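You operate a simulated robot arm through the tools that you are given. There is no shell and no other tool. Be economical: measure what you need, move in short steps, check, and stop when the job is done.

Carry out the task below with a simulated robot arm. There is one attempt and no reset: what you move stays moved.

TASK
Take the small parts box from the top of the trim bench and leave it on top of the padded block.

It is judged by the outcome, as a careful person would: the job done as asked, and still so three seconds after it is handed in. It fails if anything else is knocked over, pushed out of place, dropped, spilled or broken.

THE ROBOT
A 7-joint arm with a two-finger parallel gripper, fixed in place. Base frame: the origin is at the foot of the arm, x ahead of it, y to its left, z up; the work surface is at about z = 0. Lengths are in m, angles in rad, forces in N, time in s.
With the tool pointing down near the work surface it reaches from about 0.22 to 0.58 m from the base axis. Its first joint turns from -1.152 to 1.152 rad. Payload 2.5 kg.
Tool frame: the origin (TCP) lies between the finger pads and is the grasp point; the fingertips stand 0.023 m ahead of it; z points along the fingers, y is the line along which they close. The gripper opens to 0.094 m. The fingers are 0.038 m wide and 0.01 m thick; the gripper's body (0.054 by 0.096 m) begins 0.039 m behind the TCP.
Orientation is told as [roll, pitch, yaw] about the base's x, y, z axes, in that order, counted from this pose: with the fingers straight down and closing along the base's y, the tool's x points along the base's -x, its y along +y and its z along -z.

THE INTERFACE
- The arm moves only by the tool play_rows. Its argument "rows" is a list of rows, each a list of 3 entries, a list of its own where there are three numbers: the shift along the tool's x, y, z in units of 50 mm (1.0 is 50 mm), then the turn, a rotation vector about the tool's x, y, z in units of 4 degrees (1.0 is 4 degrees), then the gripper command, from -1 (shut) to 1 (fully open), values between in proportion. In form: [[[dx, dy, dz], [ax, ay, az], hand], ...]. A call has 1 to 8 rows; each row shifts and turns the commanded pose from where the row before left it, along the tool's axes as they then stand. A call with a number of a shift or a turn outside -1 to 1 is refused whole. A row lasts 0.2 s, in which the tool goes at most 0.05 m and 0.15 rad; a call with a longer step from one row to the next is refused whole, and so is a gripper value outside its range. A pose out of reach is approached as far as the arm can. The call stops where the force on the tool passes 40 N (or 10 N more than at its start, if that is more) or the arm is blocked; 0.2 s more then pass. The fingers move at their own pace (about 0.108 m/s each) and stop on an object; they squeeze with about 41 N. The grip force told is the motor's: it shows also when the fingers shut on nothing. Time passes only in rows, and 0.2 s behind the last, so rows that do not move let the fingers close. It gives the time, the measured TCP pose, the force on the tool (base axes), the opening and the grip force at its end, in the units of the frame above (readings bear some noise).
- Cameras (640 x 400 px; columns grow to the right, rows downward): "scene" is fixed at [0.1167, -0.4024, 0.5544]; the picture's right is [0.85, -0.52, 0.00], its down [-0.25, -0.41, -0.88] and it looks along [0.46, 0.75, -0.47] (base axes); focal length 326 px, centre (320, 200). "wrist" rides on the gripper at [-0.039, 0, -0.044] in the tool frame; the picture's right is [0.00, -1.00, 0.00], its down [0.97, 0.00, -0.24] and it looks along [0.24, 0.00, 0.97] (tool axes); focal length 218 px, centre (320, 200).
- snapshot(camera): a new picture of that camera. No time passes.
- pixel_to_xyz(camera, pixels): there is no depth. For up to 12 entries [column, row, z] of the newest picture of that camera ("zoom" is the newest enlarged one), the place [x, y] in the base frame at which the ray of that pixel passes the height z, good to about 0.002 m. No time passes.
- zoom(camera, box): a new picture of the part [left, top, right, bottom] of that camera's present view, enlarged. No time passes.
- finish_job(): hands the job in; it is judged then, once.

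Work in short steps. Measure before you move; look again where a grasp or a placing could have gone wrong, and mend it. You have 60 turns and 26 pictures in all, the two below and enlarged ones among them. Open the gripper and draw the arm clear of the work before you hand the job in, unless the task says otherwise; then end with one line.

The tools are called after "Request:" by a JSON object that holds its "api" and its "payload". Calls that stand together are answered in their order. play_rows: Moves the arm, as the interface text tells. Its arguments: {"type":"object","properties":{"rows":{"type":"array"}},"required":["rows"]} The other tools are called the same way: snapshot (camera) takes a picture; pixel_to_xyz (camera, pixels) gives the place at which the rays of pixels pass given heights; zoom (camera, box) takes an enlarged picture of a part of a camera's view; finish_job () hands the job in.

At the start:

```text
clock: 0.0
position: [0.3384, 0.016, 0.299]
ee_rot: [0.001, 0.0, 0.0]
contact_force: [0.3, 0.1, 1.0]
width: 0.094
finger_force: 0.0
```

scene: 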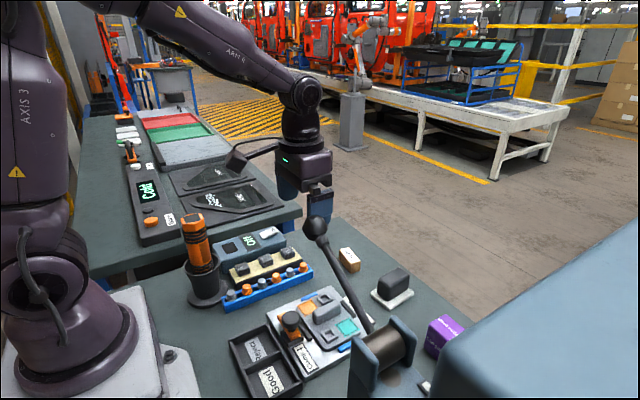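
wrist: 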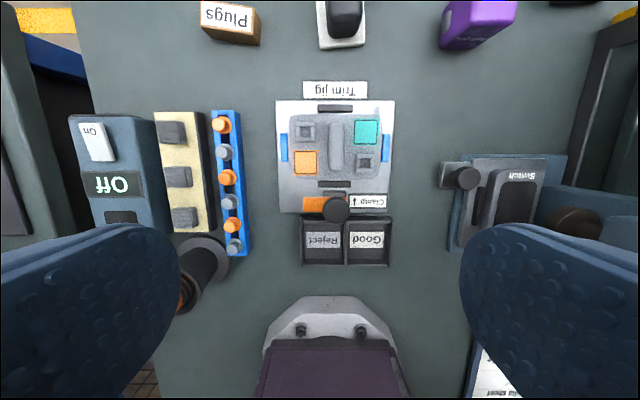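

The wrist view shows a "Plugs" box near (230,22), a dark block on a white plate near (342,22), and a purple box near (475,22). I'll zoom in to identify them.

Request:
{"api": "zoom", "payload": {"camera": "scene", "box": [310, 220, 480, 326]}}

Request:
{"api": "zoom", "payload": {"camera": "wrist", "box": [180, 0, 560, 237]}}

Request:
{"api": "zoom", "payload": {"camera": "scene", "box": [180, 210, 480, 398]}}

```text
3.76 times, centred on (395, 273) of scene
```

zoom: 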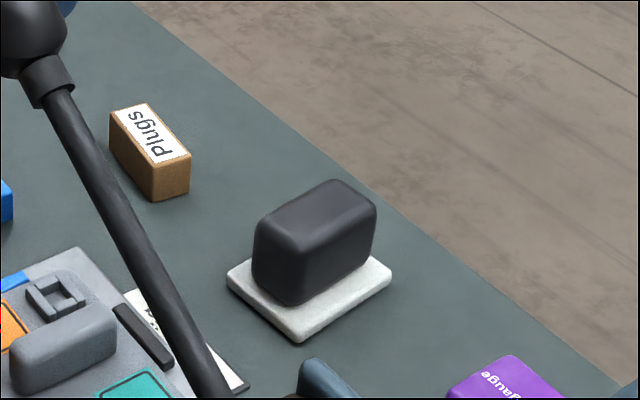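

```text
1.68 times, centred on (370, 118) of wrist
```

zoom: 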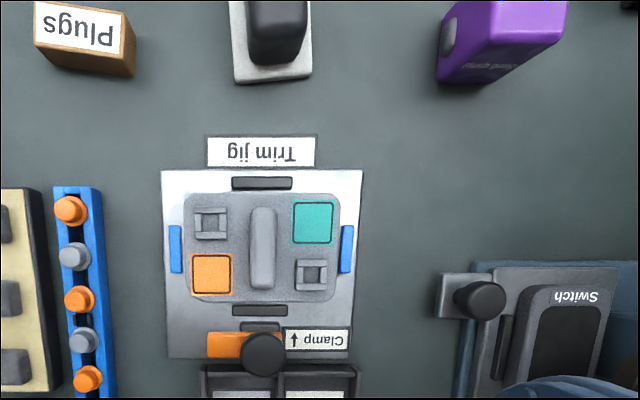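

```text
2.13 times, centred on (330, 304) of scene
```

zoom: 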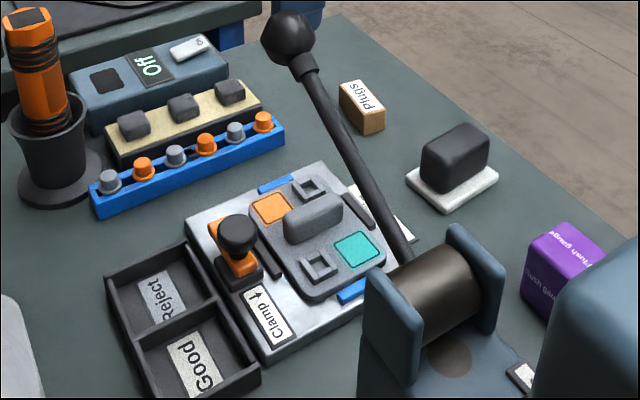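

The purple one is a "Flush gauge" box, so the Plugs box (scene (349,260)) is the small parts box. The dark rounded block on the white plate (scene (393,283)) is the padded block. I'll measure both, and the tall lever too.

Request:
{"api": "pixel_to_xyz", "payload": {"camera": "wrist", "pixels": [[203, 28, 0.03], [255, 46, 0.0], [318, 49, 0.0], [365, 47, 0.0], [465, 178, 0.0], [465, 178, 0.1], [465, 178, 0.2], [335, 207, 0.05], [441, 50, 0]]}}

Request:
{"api": "pixel_to_xyz", "payload": {"camera": "scene", "pixels": [[315, 228, 0.05], [315, 228, 0.1], [315, 228, 0.15], [315, 228, 0.2], [315, 228, 0.3], [339, 251, 0.03], [348, 247, 0.03], [360, 261, 0.03], [351, 273, 0.0], [371, 294, 0.01], [390, 310, 0.01], [413, 292, 0.01]]}}

```text
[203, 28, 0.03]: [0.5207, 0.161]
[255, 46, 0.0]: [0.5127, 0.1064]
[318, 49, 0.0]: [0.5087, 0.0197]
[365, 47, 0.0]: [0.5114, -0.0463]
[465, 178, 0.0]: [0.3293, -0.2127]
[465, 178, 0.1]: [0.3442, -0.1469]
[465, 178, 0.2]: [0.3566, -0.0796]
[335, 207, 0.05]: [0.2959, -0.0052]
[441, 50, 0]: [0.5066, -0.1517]
```

```text
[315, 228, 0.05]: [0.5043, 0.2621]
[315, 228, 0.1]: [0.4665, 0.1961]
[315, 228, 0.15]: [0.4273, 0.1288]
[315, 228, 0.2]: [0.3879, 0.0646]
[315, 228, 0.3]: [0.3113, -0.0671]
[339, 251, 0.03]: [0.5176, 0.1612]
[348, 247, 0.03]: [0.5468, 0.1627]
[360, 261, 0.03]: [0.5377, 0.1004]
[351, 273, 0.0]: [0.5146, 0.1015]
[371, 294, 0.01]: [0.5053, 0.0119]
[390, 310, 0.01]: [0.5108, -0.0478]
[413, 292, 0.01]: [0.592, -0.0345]
```

The tall lever in the scene, with its ball at (315,228), doesn't triangulate with the wrist-view knob at (465,178). I'll look closer at both before moving near it.

Request:
{"api": "zoom", "payload": {"camera": "wrist", "box": [420, 120, 640, 257]}}

Request:
{"api": "zoom", "payload": {"camera": "scene", "box": [260, 150, 480, 398]}}

```text
2.91 times, centred on (530, 188) of wrist
```

zoom: 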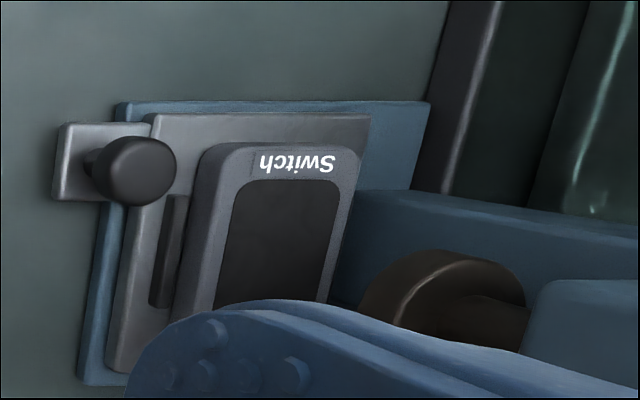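

```text
1.61 times, centred on (370, 274) of scene
```

zoom: 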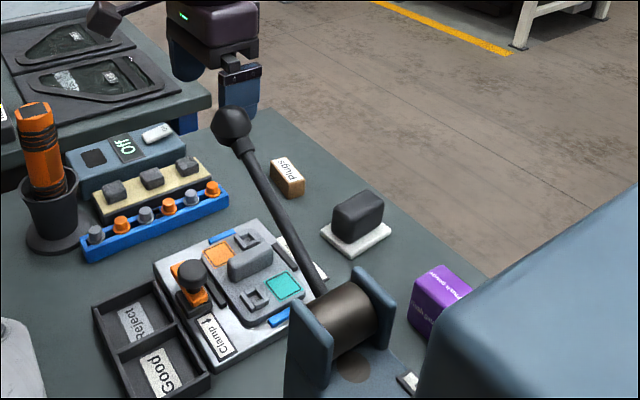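

The lever pivots on the drum, roughly (0.32,-0.22,0.16), and its ball sits near (0.31,-0.07,0.30), just to the right of the gripper. I'll move away from it, forward and left, to look down at the Plugs box and the block.

Request:
{"api": "play_rows", "payload": {"rows": [[[-0.6, 0.6, -0.2], [0, 0, 0], 1], [[-0.6, 0.6, 0], [0, 0, 0], 1], [[-0.6, 0.4, 0], [0, 0, 0], 1], [[-0.4, 0, 0], [0, 0, 0], 1]]}}

Request:
{"api": "snapshot", "payload": {"camera": "wrist"}}

Request:
{"api": "snapshot", "payload": {"camera": "scene"}}

```text
clock: 1.0
position: [0.4491, 0.094, 0.3093]
ee_rot: [0.0, 0.0, 0.0]
contact_force: [-0.2, 0.1, -0.2]
width: 0.0939
finger_force: 0.0
```

```text
18 pictures are left
```

wrist: 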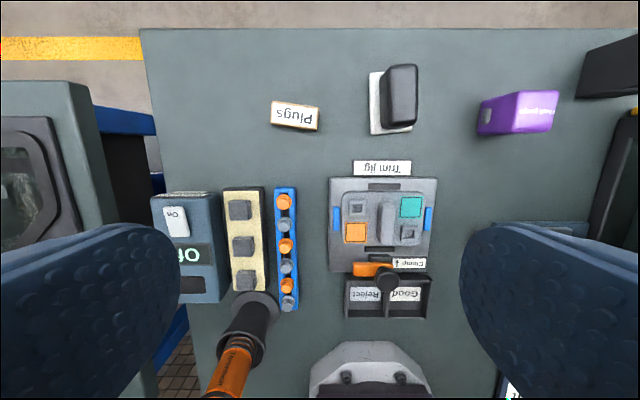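

```text
17 pictures are left
```

scene: 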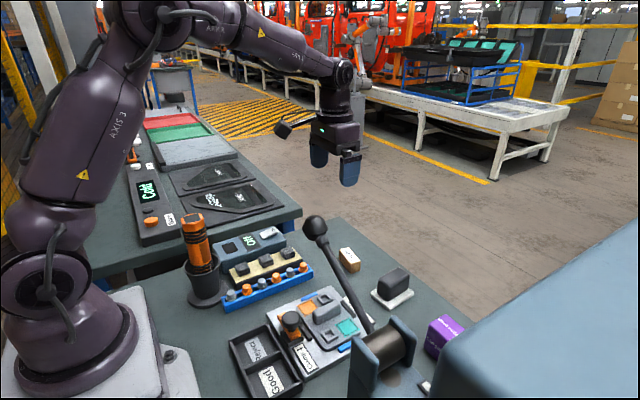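

Clear view now. I'll zoom in on the Plugs box and the block for accurate corners.

Request:
{"api": "zoom", "payload": {"camera": "wrist", "box": [260, 55, 436, 165]}}

```text
3.64 times, centred on (348, 110) of wrist
```

zoom: 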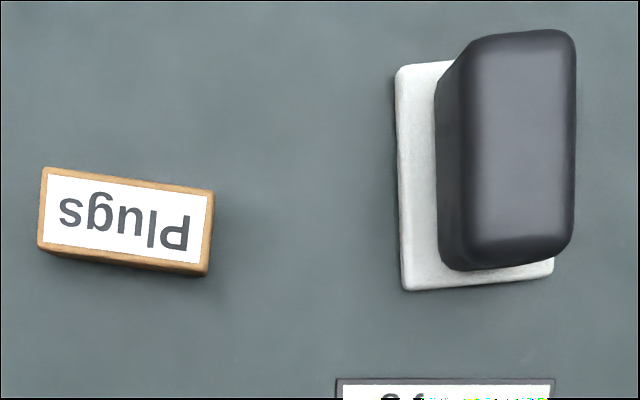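

Request:
{"api": "pixel_to_xyz", "payload": {"camera": "zoom", "pixels": [[43, 168, 0.03], [214, 192, 0.03], [207, 264, 0.03], [38, 243, 0.03], [205, 277, 0.0], [397, 66, 0.01], [402, 290, 0.01], [553, 275, 0.01], [472, 45, 0.06], [574, 40, 0.06], [568, 240, 0.06], [470, 250, 0.06]]}}

Request:
{"api": "pixel_to_xyz", "payload": {"camera": "scene", "pixels": [[339, 251, 0.03], [348, 247, 0.03], [360, 261, 0.03], [351, 265, 0.03], [351, 273, 0.0], [379, 279, 0.06], [400, 268, 0.06], [411, 275, 0.06], [388, 288, 0.06], [388, 302, 0.01]]}}

```text
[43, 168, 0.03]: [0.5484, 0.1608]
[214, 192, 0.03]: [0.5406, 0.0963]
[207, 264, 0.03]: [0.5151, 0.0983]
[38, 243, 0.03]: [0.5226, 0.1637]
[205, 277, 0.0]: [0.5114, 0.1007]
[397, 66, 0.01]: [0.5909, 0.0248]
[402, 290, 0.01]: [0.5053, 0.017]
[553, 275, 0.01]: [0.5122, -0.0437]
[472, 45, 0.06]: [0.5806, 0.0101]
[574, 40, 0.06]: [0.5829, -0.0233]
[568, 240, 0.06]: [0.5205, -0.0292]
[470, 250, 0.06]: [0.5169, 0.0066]
```

```text
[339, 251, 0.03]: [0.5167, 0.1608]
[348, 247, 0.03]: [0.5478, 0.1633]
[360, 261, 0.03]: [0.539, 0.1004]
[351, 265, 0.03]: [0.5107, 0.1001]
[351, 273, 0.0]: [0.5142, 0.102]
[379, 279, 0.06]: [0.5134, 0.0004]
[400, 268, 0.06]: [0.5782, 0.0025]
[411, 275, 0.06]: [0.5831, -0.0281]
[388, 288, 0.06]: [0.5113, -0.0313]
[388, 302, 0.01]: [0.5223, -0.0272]
```

Plugs box: centre (0.531,0.130), top at z≈0.028, about 27×65 mm, long axis at about 83°. Block: top at z≈0.06, centre (0.55,-0.010), long axis at about 5°. I'll move above the box, then turn the fingers across its narrow side.

Request:
{"api": "play_rows", "payload": {"rows": [[[-0.55, 0.24, 0.6], [0, 0, -1], 1], [[-0.55, 0.24, 0.6], [0, 0, -1], 1], [[-0.54, 0.24, 0.6], [0, 0, -1], 1], [[0, 0, 0], [0, 0, -1], 1], [[0, 0, 0], [0, 0, -1], 1], [[0, 0, 0], [0, 0, -1], 1], [[0, 0, 0], [0, 0, -1], 1], [[0, 0, 0], [0, 0, -1], 1]]}}

Request:
{"api": "pixel_to_xyz", "payload": {"camera": "wrist", "pixels": [[285, 187, 0.02]]}}

```text
clock: 2.8
position: [0.5256, 0.1385, 0.2195]
ee_rot: [0.0, -0.001, 0.558]
contact_force: [-0.6, -1.2, 0.3]
width: 0.094
finger_force: 0.1
```

```text
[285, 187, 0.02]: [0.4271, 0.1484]
```

Positive yaw, as expected, and the button strip ends at x≈0.43, so it's clear. I'll keep turning to about 83°.

Request:
{"api": "play_rows", "payload": {"rows": [[[0, 0, 0], [0, 0, -1], 1], [[0, 0, 0], [0, 0, -1], 1], [[0, 0, 0], [0, 0, -1], 1], [[0, 0, 0], [0, 0, -1], 1], [[0, 0, 0], [0, 0, -1], 1], [[0, 0, 0], [0, 0, -1], 1], [[0, 0, 0], [0, 0, -1], 1], [[0, 0, 0], [0, 0, -1], 1]]}}

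Request:
{"api": "play_rows", "payload": {"rows": [[[0, 0, 0.4], [0, 0, -1], 0.6], [[0, 0, 0.4], [0, 0, -1], 0.6], [[0, 0, 0.4], [0, 0, -1], 0.6], [[0, 0, 0.2], [0, 0, -1], 0.6], [[0, 0, 0], [0, 0, -0.75], 0.6], [[0, 0, 0], [0, 0, 0], 0.6]]}}

Request:
{"api": "snapshot", "payload": {"camera": "wrist"}}

```text
clock: 4.6
position: [0.5286, 0.1384, 0.219]
ee_rot: [-0.001, 0.0, 1.119]
contact_force: [-0.1, -0.2, 0.0]
width: 0.0938
finger_force: 0.0
```

```text
clock: 6.0
position: [0.5285, 0.1381, 0.149]
ee_rot: [0.0, -0.002, 1.448]
contact_force: [0.6, -0.2, -0.5]
width: 0.0753
finger_force: 0.0
```

```text
15 pictures are left
```

wrist: 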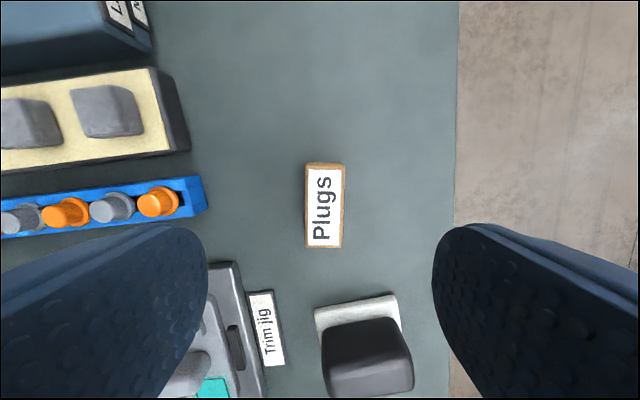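

The box is aligned with the fingers, at (305–345,163–248). I'll measure it again.

Request:
{"api": "pixel_to_xyz", "payload": {"camera": "wrist", "pixels": [[307, 164, 0.028], [345, 165, 0.028], [342, 248, 0.028], [306, 247, 0.028], [205, 210, 0.02], [370, 315, 0.06]]}}

```text
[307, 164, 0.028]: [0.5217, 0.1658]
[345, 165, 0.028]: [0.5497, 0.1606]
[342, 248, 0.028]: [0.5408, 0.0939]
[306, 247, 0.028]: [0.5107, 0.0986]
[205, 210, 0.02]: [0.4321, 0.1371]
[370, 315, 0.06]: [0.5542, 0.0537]
```

The box centre is still (0.531,0.130). I'll correct by about 8 mm and lower to z≈0.027.

Request:
{"api": "play_rows", "payload": {"rows": [[[0.15, -0.07, 0.4], [0, 0, 0], 0.6], [[0, 0, 0.5], [0, 0, 0], 0.6], [[0, 0, 0.5], [0, 0, 0], 0.6], [[0, 0, 0.4], [0, 0, 0], 0.6], [[0, 0, 0.3], [0, 0, 0], 0.6], [[0, 0, 0.2], [0, 0, 0], 0.6], [[0, 0, 0.13], [0, 0, 0], 0.6], [[0, 0, 0], [0, 0, 0], 0.6]]}}

Request:
{"api": "snapshot", "payload": {"camera": "wrist"}}

```text
clock: 7.8
position: [0.5306, 0.1294, 0.0273]
ee_rot: [-0.001, -0.001, 1.45]
contact_force: [-0.3, 0.6, 0.4]
width: 0.0755
finger_force: 0.0
```

```text
14 pictures are left
```

wrist: 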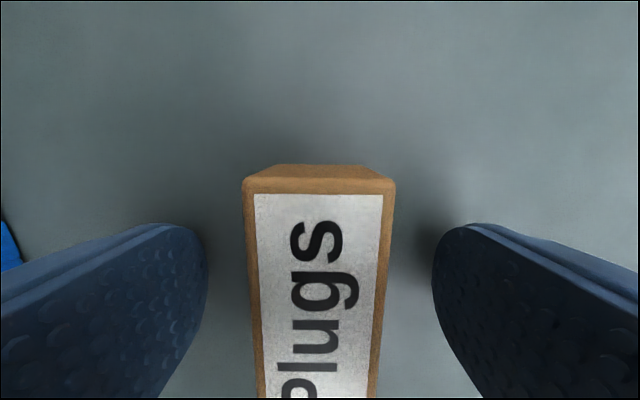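

The box is centred between the fingers, so I'll close and lift a little.

Request:
{"api": "play_rows", "payload": {"rows": [[[0, 0, 0], [0, 0, 0], -1], [[0, 0, 0], [0, 0, 0], -1], [[0, 0, 0], [0, 0, 0], -1], [[0, 0, 0], [0, 0, 0], -1]]}}

Request:
{"api": "play_rows", "payload": {"rows": [[[0, 0, -0.4], [0, 0, 0], -1], [[0, 0, -0.6], [0, 0, 0], -1], [[0, 0, -0.8], [0, 0, 0], -1], [[0, 0, -0.6], [0, 0, 0], -1], [[0, 0, 0], [0, 0, 0], -1]]}}

Request:
{"api": "snapshot", "payload": {"camera": "scene"}}

```text
clock: 8.8
position: [0.5314, 0.1294, 0.0278]
ee_rot: [-0.001, -0.001, 1.448]
contact_force: [-0.3, 0.5, -0.1]
width: 0.0292
finger_force: 40.8
```

```text
clock: 10.0
position: [0.5293, 0.1283, 0.1473]
ee_rot: [0.001, 0.001, 1.449]
contact_force: [0.3, -0.1, 0.3]
width: 0.0001
finger_force: 40.6
```

```text
13 pictures are left
```

scene: 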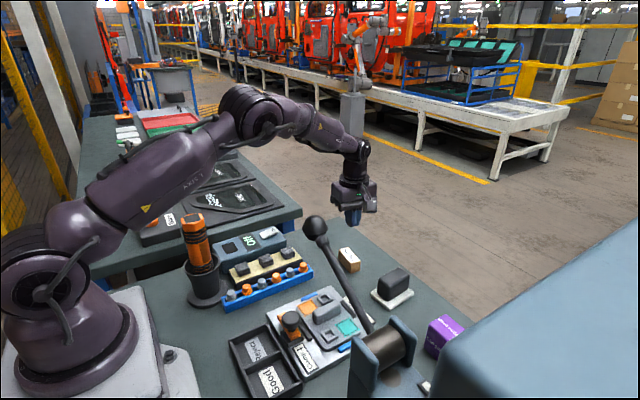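

The grip slipped: the width went to 0 and the box is still on the bench. I'll check whether it shifted.

Request:
{"api": "snapshot", "payload": {"camera": "wrist"}}

Request:
{"api": "zoom", "payload": {"camera": "scene", "box": [310, 230, 390, 280]}}

```text
12 pictures are left
```

wrist: 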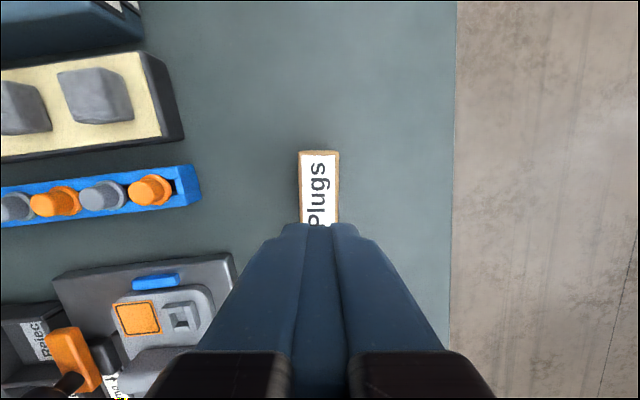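

```text
8.00 times, centred on (350, 255) of scene
```

zoom: 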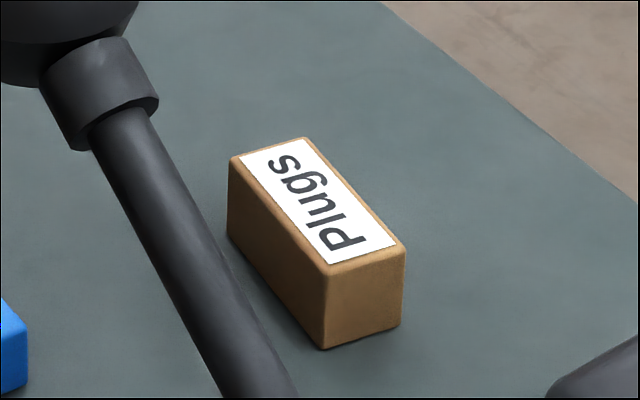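

The box is upright and hasn't moved. Its height looks more like 25 mm, so I gripped only its top edge and lifted fast. I'll reopen, go lower until the tips just clear the bench, and lift slowly.

Request:
{"api": "play_rows", "payload": {"rows": [[[0, 0, 0], [0, 0, 0], 0.6], [[0.0, -0.03, 0], [0, 0, 0], 0.6], [[0, 0, 0.5], [0, 0, 0], 0.6], [[0, 0, 0.6], [0, 0, 0], 0.6], [[0, 0, 0.6], [0, 0, 0], 0.6], [[0, 0, 0.5], [0, 0, 0], 0.6], [[0, 0, 0.2], [0, 0, 0], 0.6], [[0, 0, 0], [0, 0, 0], 0.6]]}}

Request:
{"api": "snapshot", "payload": {"camera": "wrist"}}

```text
clock: 11.8
position: [0.532, 0.1315, 0.0281]
ee_rot: [-0.001, 0.0, 1.45]
contact_force: [-0.2, -0.3, -0.3]
width: 0.0752
finger_force: 0.2
```

```text
10 pictures are left
```

wrist: 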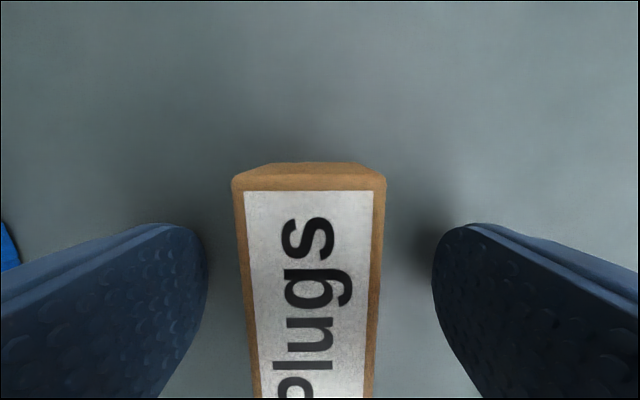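

Request:
{"api": "play_rows", "payload": {"rows": [[[0, 0.05, 0.04], [0, 0, 0], 0.6], [[0, 0, 0.04], [0, 0, 0], 0.6], [[0, 0, 0], [0, 0, 0], 0.6]]}}

Request:
{"api": "play_rows", "payload": {"rows": [[[0, 0, 0], [0, 0, 0], -1], [[0, 0, 0], [0, 0, 0], -1], [[0, 0, 0], [0, 0, 0], -1], [[0, 0, 0], [0, 0, 0], -1], [[0, 0, 0], [0, 0, 0], -1]]}}

Request:
{"api": "play_rows", "payload": {"rows": [[[0, 0, -0.04], [0, 0, 0], -1], [[0, 0, -0.06], [0, 0, 0], -1], [[0, 0, -0.06], [0, 0, 0], -1], [[0, 0, -0.06], [0, 0, 0], -1], [[0, 0, 0], [0, 0, 0], -1]]}}

```text
clock: 12.6
position: [0.5299, 0.1308, 0.0238]
ee_rot: [0.001, 0.003, 1.448]
contact_force: [-0.6, 0.7, -0.3]
width: 0.0751
finger_force: 0.1
```

```text
clock: 13.8
position: [0.53, 0.1311, 0.0233]
ee_rot: [0.001, -0.001, 1.448]
contact_force: [0.2, 0.0, 1.6]
width: 0.0291
finger_force: 41.2
```

```text
clock: 15.0
position: [0.5299, 0.132, 0.034]
ee_rot: [0.0, 0.002, 1.449]
contact_force: [-0.5, -0.3, -1.0]
width: 0.0294
finger_force: 40.8
```

Still gripped at 0.029 after rising 11 mm. I'll check whether the box rises with it or is sliding.

Request:
{"api": "zoom", "payload": {"camera": "scene", "box": [310, 220, 406, 280]}}

```text
6.67 times, centred on (358, 250) of scene
```

zoom: 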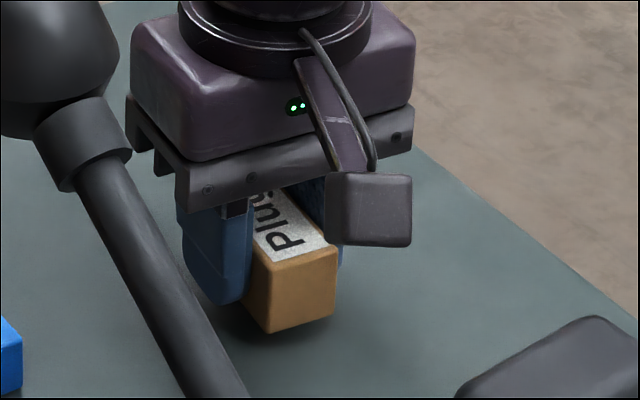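

The box bottom corner moved up from row ≈273.5 to ≈270, so it is lifting with the grip. I'll keep rising gently.

Request:
{"api": "play_rows", "payload": {"rows": [[[0, 0, -0.1], [0, 0, 0], -1], [[0, 0, -0.18], [0, 0, 0], -1], [[0, 0, -0.24], [0, 0, 0], -1], [[0, 0, -0.28], [0, 0, 0], -1], [[0, 0, -0.28], [0, 0, 0], -1], [[0, 0, -0.28], [0, 0, 0], -1], [[0, 0, -0.24], [0, 0, 0], -1], [[0, 0, -0.1], [0, 0, 0], -1]]}}

Request:
{"api": "zoom", "payload": {"camera": "scene", "box": [310, 180, 438, 300]}}

```text
clock: 16.8
position: [0.5292, 0.1301, 0.1201]
ee_rot: [0.001, 0.0, 1.448]
contact_force: [0.2, -0.1, -0.7]
width: 0.0291
finger_force: 40.7
```

```text
3.33 times, centred on (374, 240) of scene
```

zoom: 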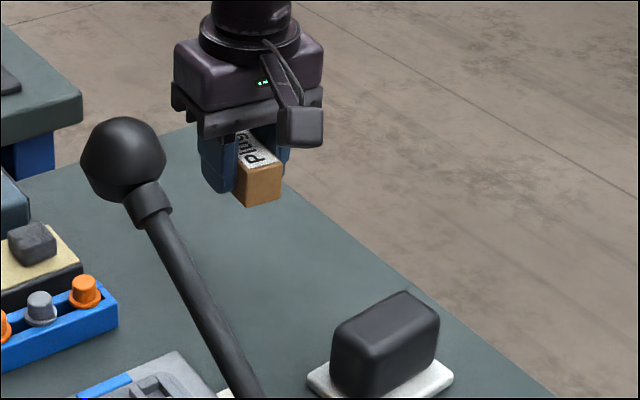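

The box is held. I'll turn it by -78° here, high and clear.

Request:
{"api": "play_rows", "payload": {"rows": [[[0, 0, 0], [0, 0, 0.5], -1], [[0, 0, 0], [0, 0, 1], -1], [[0, 0, 0], [0, 0, 1], -1], [[0, 0, 0], [0, 0, 1], -1], [[0, 0, 0], [0, 0, 1], -1], [[0, 0, 0], [0, 0, 1], -1], [[0, 0, 0], [0, 0, 1], -1], [[0, 0, 0], [0, 0, 1], -1]]}}

Request:
{"api": "play_rows", "payload": {"rows": [[[0, 0, 0], [0, 0, 1], -1], [[0, 0, 0], [0, 0, 1], -1], [[0, 0, 0], [0, 0, 1], -1], [[0, 0, 0], [0, 0, 1], -1], [[0, 0, 0], [0, 0, 1], -1], [[0, 0, 0], [0, 0, 1], -1], [[0, 0, 0], [0, 0, 1], -1], [[0, 0, 0], [0, 0, 1], -1]]}}

Request:
{"api": "play_rows", "payload": {"rows": [[[0, 0, 0], [0, 0, 1], -1], [[0, 0, 0], [0, 0, 1], -1], [[0, 0, 0], [0, 0, 1], -1], [[0, 0, 0], [0, 0, 1], -1], [[0, 0, 0], [0, 0, 0], -1]]}}

Request:
{"api": "snapshot", "payload": {"camera": "wrist"}}

```text
clock: 18.6
position: [0.5293, 0.13, 0.1187]
ee_rot: [-0.002, 0.001, 0.926]
contact_force: [-0.7, 0.4, -1.1]
width: 0.0292
finger_force: 40.9
```

```text
clock: 20.4
position: [0.5289, 0.1309, 0.1192]
ee_rot: [0.0, 0.0, 0.366]
contact_force: [0.6, -0.6, -1.9]
width: 0.0292
finger_force: 40.9
```

```text
clock: 21.6
position: [0.5298, 0.1302, 0.1191]
ee_rot: [0.001, -0.001, 0.084]
contact_force: [0.5, -0.2, -0.2]
width: 0.0294
finger_force: 41.3
```

```text
7 pictures are left
```

wrist: 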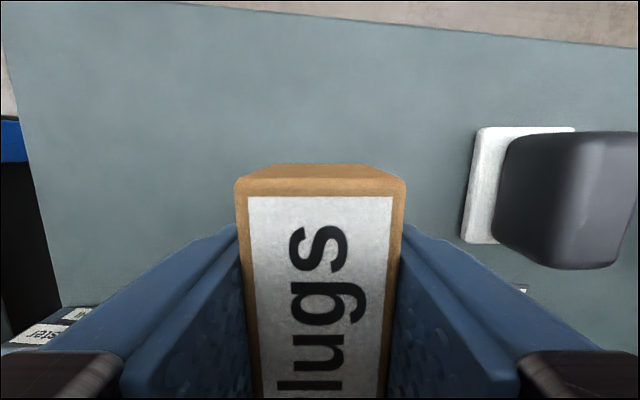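

The box is centred in the grip at yaw 4.8°, matching the block. Combining both cameras puts the block centre near (0.550,-0.010) with its top at z≈0.057. I'll move over it at this height.

Request:
{"api": "play_rows", "payload": {"rows": [[[0, -0.2, 0], [0, 0, 0], -1], [[-0.03, -0.4, 0], [0, 0, 0], -1], [[-0.03, -0.4, 0], [0, 0, 0], -1], [[-0.03, -0.4, 0], [0, 0, 0], -1], [[-0.03, -0.4, 0], [0, 0, 0], -1], [[-0.03, -0.4, 0], [0, 0, 0], -1], [[-0.01, -0.4, 0], [0, 0, 0], -1], [[0, -0.24, 0], [0, 0, 0], -1]]}}

Request:
{"api": "play_rows", "payload": {"rows": [[[0, 0, 0.15], [0, 0, 0], -1], [[0, 0, 0.2], [0, 0, 0], -1], [[0, 0, 0.1], [0, 0, 0], -1], [[0, 0, 0], [0, 0, 0], -1]]}}

Request:
{"api": "zoom", "payload": {"camera": "scene", "box": [340, 220, 452, 320]}}

Request:
{"api": "snapshot", "payload": {"camera": "wrist"}}

```text
clock: 23.4
position: [0.5495, -0.0091, 0.1208]
ee_rot: [0.0, 0.0, 0.091]
contact_force: [0.2, 0.0, -1.3]
width: 0.029
finger_force: 41.1
```

```text
clock: 24.4
position: [0.5501, -0.0107, 0.0975]
ee_rot: [0.0, 0.001, 0.088]
contact_force: [0.3, 0.1, -0.5]
width: 0.0293
finger_force: 41.0
```

```text
4.00 times, centred on (396, 270) of scene
```

zoom: 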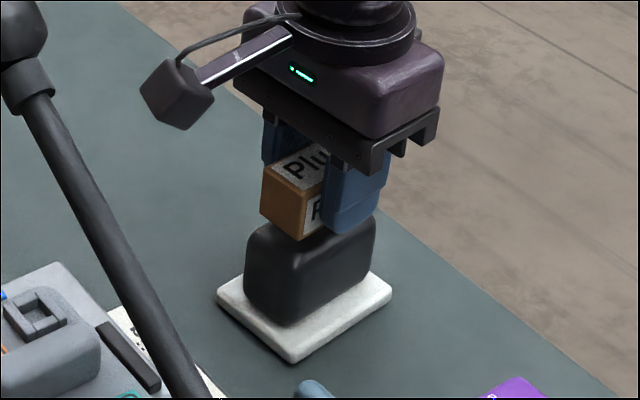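

```text
5 pictures are left
```

wrist: 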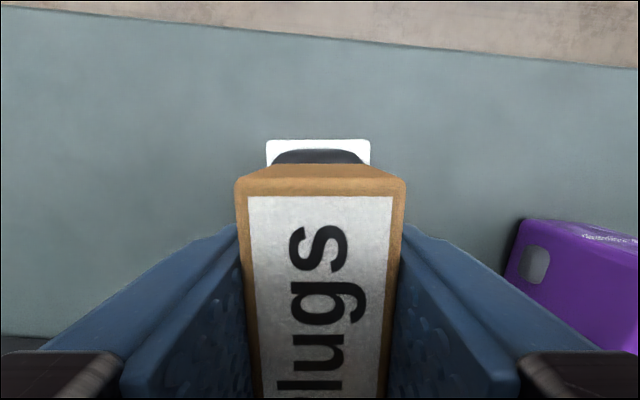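

The alignment is good: the plate is centred at column 318 and the box at 320. I'll lower slowly until contact.

Request:
{"api": "play_rows", "payload": {"rows": [[[0, 0, 0.08], [0, 0, 0], -1], [[0, 0, 0.08], [0, 0, 0], -1], [[0, 0, 0.06], [0, 0, 0], -1], [[0, 0, 0.04], [0, 0, 0], -1], [[0, 0, 0], [0, 0, 0], -1]]}}

```text
clock: 25.6
position: [0.5505, -0.0106, 0.0847]
ee_rot: [0.001, -0.003, 0.088]
contact_force: [-2.1, -0.7, 5.5]
width: 0.0292
finger_force: 40.8
```

A 5.5 N upward contact force at z=0.085 means the box rests on the block. I'll release slowly.

Request:
{"api": "play_rows", "payload": {"rows": [[[0, 0, 0], [0, 0, 0], -0.3], [[0, 0, 0], [0, 0, 0], -0.1], [[0, 0, 0], [0, 0, 0], 0.1], [[0, 0, 0], [0, 0, 0], 0.1]]}}

Request:
{"api": "zoom", "payload": {"camera": "scene", "box": [340, 220, 452, 320]}}

```text
clock: 26.6
position: [0.549, -0.0103, 0.0835]
ee_rot: [-0.001, 0.001, 0.088]
contact_force: [-0.6, 0.1, 0.3]
width: 0.0515
finger_force: 0.0
```

```text
4.00 times, centred on (396, 270) of scene
```

zoom: 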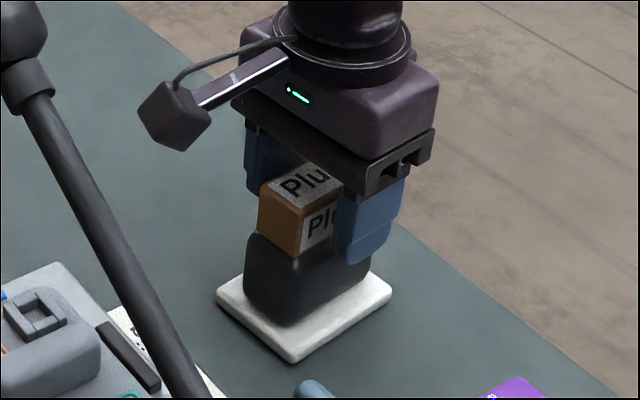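

The box sits on the block and the fingers are free. I'll rise straight up, then back off with the gripper open.

Request:
{"api": "play_rows", "payload": {"rows": [[[0, 0, -0.1], [0, 0, 0], 0.1], [[0, 0, -0.3], [0, 0, 0], 0.1], [[0, 0, -0.5], [0, 0, 0], 0.1], [[0, 0, -0.6], [0, 0, 0], 0.3], [[0, 0, -0.8], [0, 0, 0], 1], [[0, 0, -0.8], [0, 0, 0], 1], [[0, 0.5, -0.5], [0, 0, 0], 1], [[0, 0.8, 0], [0, 0, 0], 1]]}}

Request:
{"api": "play_rows", "payload": {"rows": [[[0, 0.6, 0], [0, 0, 0], 1], [[0, 0.4, 0], [0, 0, 0], 1], [[0, 0, 0], [0, 0, 0], 1], [[0, 0, 0], [0, 0, 0], 1]]}}

Request:
{"api": "snapshot", "payload": {"camera": "scene"}}

Request:
{"api": "zoom", "payload": {"camera": "scene", "box": [340, 220, 452, 320]}}

```text
clock: 28.4
position: [0.5439, 0.0528, 0.265]
ee_rot: [0.0, -0.001, 0.088]
contact_force: [0.3, 0.4, 0.2]
width: 0.0939
finger_force: 0.0
```

```text
clock: 29.4
position: [0.5395, 0.1035, 0.2635]
ee_rot: [0.0, -0.001, 0.088]
contact_force: [-0.5, 0.1, -0.4]
width: 0.0939
finger_force: 0.1
```

```text
3 pictures are left
```

scene: 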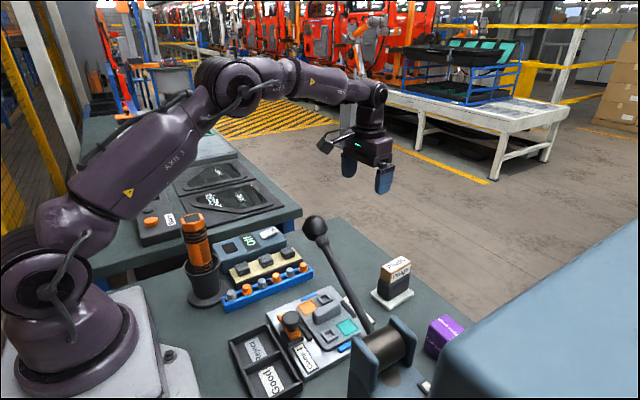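

```text
4.00 times, centred on (396, 270) of scene
```

zoom: 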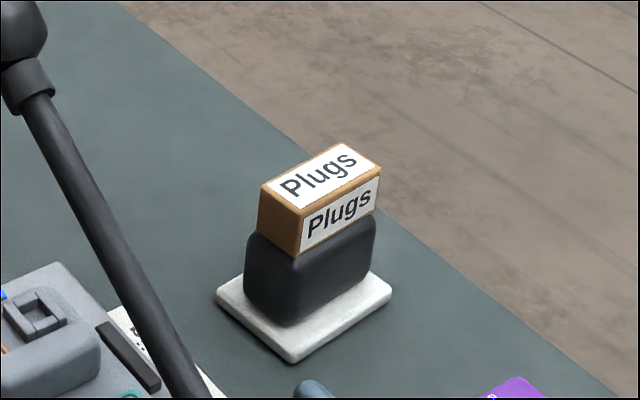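

The box sits squarely on the padded block, nothing else has moved, and the arm is clear with the gripper open. Handing in.

Request:
{"api": "finish_job", "payload": {}}

```text
The job is handed in.
```

The Plugs box, which I took to be the small parts box, is resting on top of the padded block; the first grip slipped without moving it, and nothing else was disturbed.
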